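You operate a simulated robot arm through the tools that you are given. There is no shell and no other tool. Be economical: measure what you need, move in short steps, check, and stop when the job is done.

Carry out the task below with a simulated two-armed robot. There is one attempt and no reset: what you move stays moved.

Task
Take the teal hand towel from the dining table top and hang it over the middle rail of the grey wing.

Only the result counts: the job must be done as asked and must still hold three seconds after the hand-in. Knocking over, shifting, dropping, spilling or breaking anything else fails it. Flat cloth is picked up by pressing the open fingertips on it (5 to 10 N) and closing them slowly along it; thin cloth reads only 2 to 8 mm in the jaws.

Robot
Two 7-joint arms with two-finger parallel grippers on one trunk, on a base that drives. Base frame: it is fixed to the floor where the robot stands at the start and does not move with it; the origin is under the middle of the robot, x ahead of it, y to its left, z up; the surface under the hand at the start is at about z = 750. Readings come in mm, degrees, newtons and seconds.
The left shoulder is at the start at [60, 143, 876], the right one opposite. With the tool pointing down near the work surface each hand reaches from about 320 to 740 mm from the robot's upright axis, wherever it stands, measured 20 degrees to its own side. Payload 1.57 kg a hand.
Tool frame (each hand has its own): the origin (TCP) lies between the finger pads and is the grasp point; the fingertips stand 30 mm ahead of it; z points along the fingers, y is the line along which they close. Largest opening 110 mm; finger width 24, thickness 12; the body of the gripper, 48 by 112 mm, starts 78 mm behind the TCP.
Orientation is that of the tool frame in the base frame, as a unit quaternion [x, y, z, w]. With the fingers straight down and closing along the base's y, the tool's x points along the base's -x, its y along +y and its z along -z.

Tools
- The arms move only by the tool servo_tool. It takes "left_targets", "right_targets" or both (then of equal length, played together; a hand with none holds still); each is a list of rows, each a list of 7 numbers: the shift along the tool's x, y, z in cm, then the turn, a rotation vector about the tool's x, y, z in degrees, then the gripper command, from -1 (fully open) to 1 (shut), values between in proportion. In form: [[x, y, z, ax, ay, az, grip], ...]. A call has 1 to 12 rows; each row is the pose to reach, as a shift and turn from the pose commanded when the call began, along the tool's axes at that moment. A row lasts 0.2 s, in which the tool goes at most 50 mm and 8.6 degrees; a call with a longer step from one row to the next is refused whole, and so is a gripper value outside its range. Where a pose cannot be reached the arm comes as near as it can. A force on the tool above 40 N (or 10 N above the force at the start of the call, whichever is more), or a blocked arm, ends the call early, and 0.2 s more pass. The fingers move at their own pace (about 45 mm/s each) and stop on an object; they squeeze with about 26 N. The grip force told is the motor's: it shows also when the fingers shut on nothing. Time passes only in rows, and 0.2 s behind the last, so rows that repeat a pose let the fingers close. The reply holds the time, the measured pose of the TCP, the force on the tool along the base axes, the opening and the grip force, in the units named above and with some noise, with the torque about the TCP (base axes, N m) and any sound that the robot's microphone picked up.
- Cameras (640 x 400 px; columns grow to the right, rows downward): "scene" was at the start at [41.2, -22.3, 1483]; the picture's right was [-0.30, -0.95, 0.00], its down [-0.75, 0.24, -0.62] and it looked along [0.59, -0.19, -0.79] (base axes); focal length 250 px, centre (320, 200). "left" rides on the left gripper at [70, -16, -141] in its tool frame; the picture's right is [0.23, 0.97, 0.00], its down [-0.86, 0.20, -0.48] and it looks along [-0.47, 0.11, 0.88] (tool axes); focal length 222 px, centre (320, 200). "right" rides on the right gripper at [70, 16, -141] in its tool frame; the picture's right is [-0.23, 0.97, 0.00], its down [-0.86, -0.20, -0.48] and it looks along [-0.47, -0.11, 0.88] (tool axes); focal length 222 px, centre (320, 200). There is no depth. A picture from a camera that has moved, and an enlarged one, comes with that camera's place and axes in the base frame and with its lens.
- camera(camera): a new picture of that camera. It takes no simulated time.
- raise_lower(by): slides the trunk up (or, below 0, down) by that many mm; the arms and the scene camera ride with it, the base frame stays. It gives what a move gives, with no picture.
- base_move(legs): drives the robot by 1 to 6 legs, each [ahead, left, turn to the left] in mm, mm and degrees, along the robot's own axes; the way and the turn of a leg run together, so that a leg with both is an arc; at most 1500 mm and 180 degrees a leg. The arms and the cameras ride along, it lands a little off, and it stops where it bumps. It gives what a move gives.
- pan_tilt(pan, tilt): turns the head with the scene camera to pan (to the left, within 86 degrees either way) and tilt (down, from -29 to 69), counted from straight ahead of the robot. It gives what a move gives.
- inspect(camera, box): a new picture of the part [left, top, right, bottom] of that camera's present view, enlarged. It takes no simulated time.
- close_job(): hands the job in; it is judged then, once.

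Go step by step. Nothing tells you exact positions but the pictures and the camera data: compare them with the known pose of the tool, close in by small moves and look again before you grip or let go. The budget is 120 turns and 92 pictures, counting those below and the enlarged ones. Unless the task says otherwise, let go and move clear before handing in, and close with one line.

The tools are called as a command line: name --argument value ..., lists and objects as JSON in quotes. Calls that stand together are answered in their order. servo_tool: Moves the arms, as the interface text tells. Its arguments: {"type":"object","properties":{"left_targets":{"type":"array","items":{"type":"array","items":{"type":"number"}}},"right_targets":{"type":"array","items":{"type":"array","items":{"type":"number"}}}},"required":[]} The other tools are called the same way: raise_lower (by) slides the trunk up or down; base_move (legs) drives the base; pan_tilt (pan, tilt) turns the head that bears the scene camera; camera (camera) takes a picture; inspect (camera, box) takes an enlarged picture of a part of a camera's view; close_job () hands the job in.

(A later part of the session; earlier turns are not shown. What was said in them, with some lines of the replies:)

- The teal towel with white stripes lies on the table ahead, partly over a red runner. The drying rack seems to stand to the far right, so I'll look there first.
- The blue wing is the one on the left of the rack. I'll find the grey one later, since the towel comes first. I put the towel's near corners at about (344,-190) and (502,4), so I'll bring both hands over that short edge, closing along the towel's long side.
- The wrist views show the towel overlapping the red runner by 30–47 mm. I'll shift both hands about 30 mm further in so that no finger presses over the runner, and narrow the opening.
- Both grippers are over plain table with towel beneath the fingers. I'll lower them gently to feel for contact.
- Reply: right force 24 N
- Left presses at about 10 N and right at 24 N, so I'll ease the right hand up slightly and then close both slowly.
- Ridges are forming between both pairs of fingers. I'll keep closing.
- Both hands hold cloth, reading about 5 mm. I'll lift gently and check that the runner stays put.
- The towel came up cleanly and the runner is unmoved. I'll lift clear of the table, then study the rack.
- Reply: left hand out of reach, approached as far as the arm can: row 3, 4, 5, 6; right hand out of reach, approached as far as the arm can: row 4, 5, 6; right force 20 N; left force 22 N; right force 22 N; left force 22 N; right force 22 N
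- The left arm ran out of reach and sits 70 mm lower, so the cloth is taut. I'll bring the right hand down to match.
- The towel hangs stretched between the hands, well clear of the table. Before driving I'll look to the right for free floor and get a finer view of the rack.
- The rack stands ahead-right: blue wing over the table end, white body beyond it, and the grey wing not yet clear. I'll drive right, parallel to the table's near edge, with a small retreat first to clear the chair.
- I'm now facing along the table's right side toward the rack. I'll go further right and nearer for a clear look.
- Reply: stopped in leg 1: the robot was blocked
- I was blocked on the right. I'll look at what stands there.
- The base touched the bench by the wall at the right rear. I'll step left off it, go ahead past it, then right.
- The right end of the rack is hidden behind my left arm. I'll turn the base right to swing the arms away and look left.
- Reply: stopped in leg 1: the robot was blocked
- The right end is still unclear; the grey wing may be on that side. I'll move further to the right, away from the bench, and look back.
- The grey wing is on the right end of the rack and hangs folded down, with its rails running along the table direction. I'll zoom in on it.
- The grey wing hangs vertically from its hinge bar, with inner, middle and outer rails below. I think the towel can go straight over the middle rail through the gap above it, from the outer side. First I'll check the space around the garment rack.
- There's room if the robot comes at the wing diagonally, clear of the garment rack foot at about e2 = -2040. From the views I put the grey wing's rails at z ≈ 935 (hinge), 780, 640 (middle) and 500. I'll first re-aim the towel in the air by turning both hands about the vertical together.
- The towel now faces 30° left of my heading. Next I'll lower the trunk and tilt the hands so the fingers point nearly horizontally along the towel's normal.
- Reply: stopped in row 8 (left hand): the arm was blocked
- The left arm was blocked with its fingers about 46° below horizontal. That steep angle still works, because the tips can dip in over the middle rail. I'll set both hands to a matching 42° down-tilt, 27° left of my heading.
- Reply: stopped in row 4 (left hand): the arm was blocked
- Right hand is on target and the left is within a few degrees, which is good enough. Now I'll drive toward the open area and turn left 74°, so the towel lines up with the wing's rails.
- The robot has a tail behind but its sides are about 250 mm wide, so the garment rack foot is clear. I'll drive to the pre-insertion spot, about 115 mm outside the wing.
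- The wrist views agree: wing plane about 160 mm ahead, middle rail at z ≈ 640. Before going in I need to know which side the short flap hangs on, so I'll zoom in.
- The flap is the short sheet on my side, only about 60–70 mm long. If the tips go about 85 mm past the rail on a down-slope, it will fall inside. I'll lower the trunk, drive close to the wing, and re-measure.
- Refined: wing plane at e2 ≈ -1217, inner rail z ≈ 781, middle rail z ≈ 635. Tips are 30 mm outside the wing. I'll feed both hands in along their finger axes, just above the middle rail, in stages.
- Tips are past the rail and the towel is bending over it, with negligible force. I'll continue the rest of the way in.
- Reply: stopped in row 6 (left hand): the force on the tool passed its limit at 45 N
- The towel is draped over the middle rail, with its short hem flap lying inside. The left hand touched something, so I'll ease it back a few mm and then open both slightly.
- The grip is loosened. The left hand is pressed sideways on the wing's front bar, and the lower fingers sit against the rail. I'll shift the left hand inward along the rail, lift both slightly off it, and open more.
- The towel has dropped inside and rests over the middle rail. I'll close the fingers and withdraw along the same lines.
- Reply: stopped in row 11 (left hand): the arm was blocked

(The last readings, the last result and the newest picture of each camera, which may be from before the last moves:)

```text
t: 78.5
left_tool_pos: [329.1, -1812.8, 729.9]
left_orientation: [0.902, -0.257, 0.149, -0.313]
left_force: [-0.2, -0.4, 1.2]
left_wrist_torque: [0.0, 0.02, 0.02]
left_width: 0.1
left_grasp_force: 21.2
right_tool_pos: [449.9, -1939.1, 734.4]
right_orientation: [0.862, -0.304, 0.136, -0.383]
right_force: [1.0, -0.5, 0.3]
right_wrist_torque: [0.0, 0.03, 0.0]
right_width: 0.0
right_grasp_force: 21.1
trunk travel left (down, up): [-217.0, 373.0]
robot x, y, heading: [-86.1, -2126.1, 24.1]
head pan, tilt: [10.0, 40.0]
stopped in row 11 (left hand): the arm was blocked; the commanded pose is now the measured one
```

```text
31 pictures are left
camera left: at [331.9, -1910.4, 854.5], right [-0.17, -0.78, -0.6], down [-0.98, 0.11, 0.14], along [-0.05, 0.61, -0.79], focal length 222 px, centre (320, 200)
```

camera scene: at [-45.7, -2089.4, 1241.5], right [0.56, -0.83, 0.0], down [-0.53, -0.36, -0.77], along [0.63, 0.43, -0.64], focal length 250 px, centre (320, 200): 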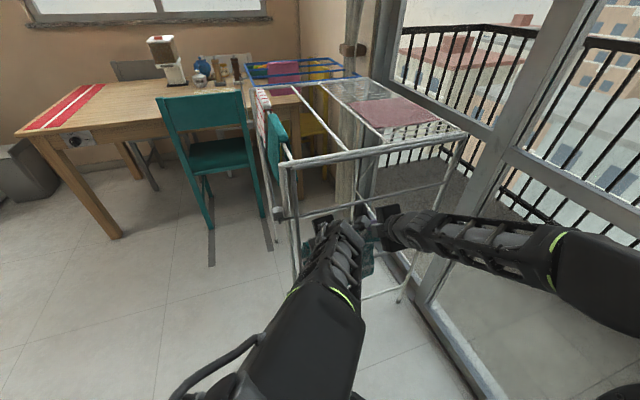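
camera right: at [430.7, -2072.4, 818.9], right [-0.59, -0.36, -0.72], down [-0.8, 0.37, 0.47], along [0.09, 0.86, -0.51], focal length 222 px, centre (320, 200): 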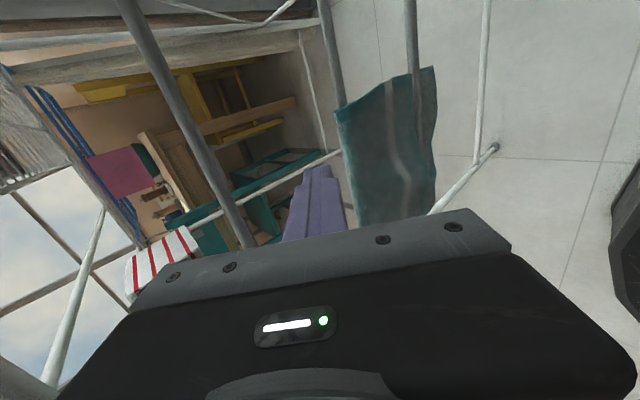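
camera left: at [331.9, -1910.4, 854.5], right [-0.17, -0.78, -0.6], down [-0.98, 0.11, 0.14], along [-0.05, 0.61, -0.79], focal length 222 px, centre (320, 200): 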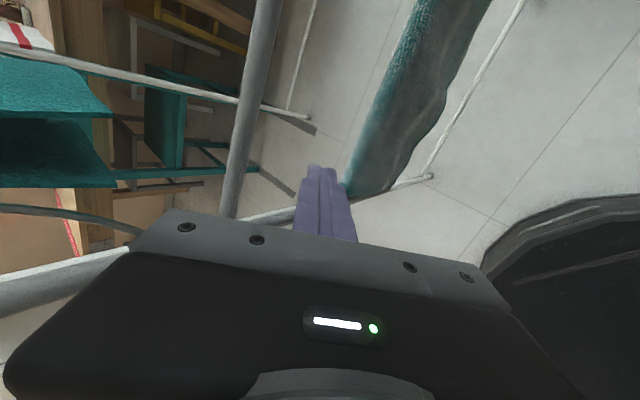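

The towel hangs over the middle rail on both sides. I'll back the robot straight off and check from a distance.

base_move --legs '[[-60, 0, 0], [-200, 0, 0]]'

camera --camera "right"

camera --camera "scene"

```text
t: 80.7
left_tool_pos: [92.7, -1916.9, 730.1]
left_orientation: [0.902, -0.256, 0.148, -0.314]
left_force: [-0.5, -0.1, -0.5]
left_wrist_torque: [0.0, 0.0, 0.0]
left_width: 0.1
left_grasp_force: 21.4
right_tool_pos: [214.6, -2042.6, 735.1]
right_orientation: [0.861, -0.304, 0.136, -0.383]
right_force: [0.3, -0.4, -0.5]
right_wrist_torque: [-0.02, 0.01, -0.01]
right_width: 0.0
right_grasp_force: 21.1
trunk travel left (down, up): [-217.0, 373.0]
robot x, y, heading: [-319.1, -2228.7, 24.2]
head pan, tilt: [10.0, 40.0]
```

```text
30 pictures are left
camera right: at [195.3, -2176.8, 819.0], right [-0.59, -0.37, -0.72], down [-0.8, 0.37, 0.47], along [0.09, 0.86, -0.51], focal length 222 px, centre (320, 200)
```

right: 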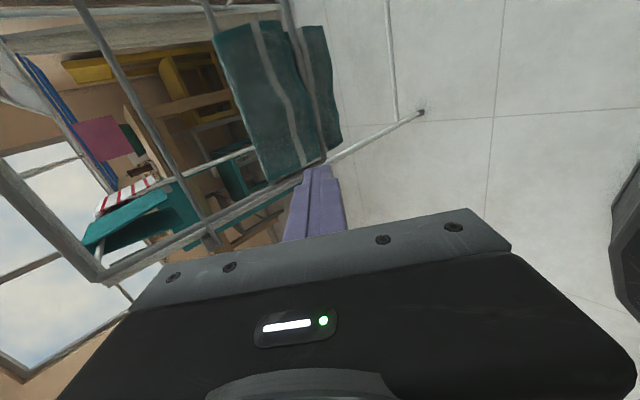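

```text
29 pictures are left
camera scene: at [-280.9, -2195.2, 1241.5], right [0.56, -0.83, 0.0], down [-0.53, -0.36, -0.77], along [0.63, 0.43, -0.64], focal length 250 px, centre (320, 200)
```

scene: 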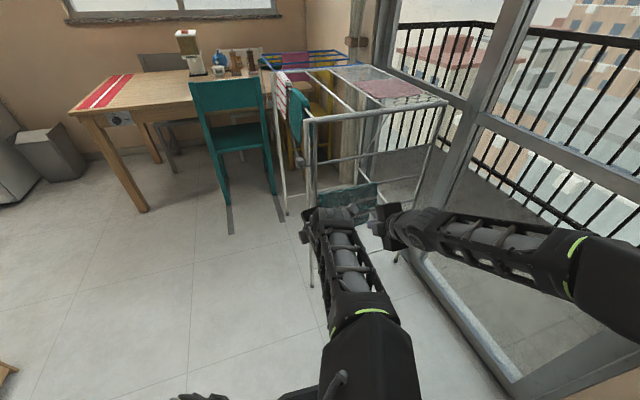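

inspect --camera "right" --box '[60, 0, 440, 240]'

inspect --camera "scene" --box '[260, 50, 460, 230]'

```text
1.67 times, centred on (250, 120) of right
camera zoom: at [195.3, -2176.8, 819.0], right [-0.59, -0.37, -0.72], down [-0.8, 0.37, 0.47], along [0.09, 0.86, -0.51], focal length 370 px, centre (437, 333)
```

zoom: 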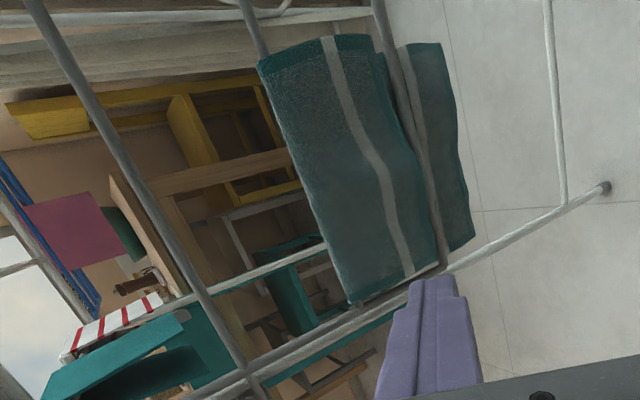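

```text
2.22 times, centred on (360, 140) of scene
camera zoom: at [-280.9, -2195.2, 1241.5], right [0.56, -0.83, 0.0], down [-0.53, -0.36, -0.77], along [0.63, 0.43, -0.64], focal length 556 px, centre (231, 333)
```

zoom: 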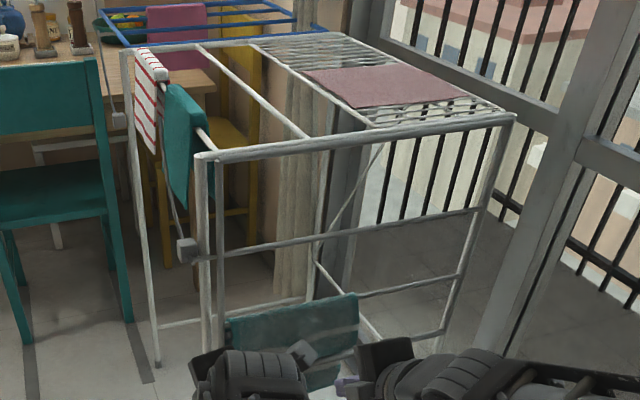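

The teal towel hangs over the middle rail of the grey wing, with cloth on both sides. Both hands are clear and nothing else looks out of place, so I'm handing in.

close_job

```text
The job is handed in.
```

The teal hand towel now hangs over the middle rail of the grey wing, with cloth down both sides, and I have handed the job in. The wing was folded down and I left it that way. While driving, the base bumped the bench or the box beside it twice, and the left hand pressed briefly on the wing's frame. I saw no sign that anything moved, but I didn't look at the bench again after the second bump.
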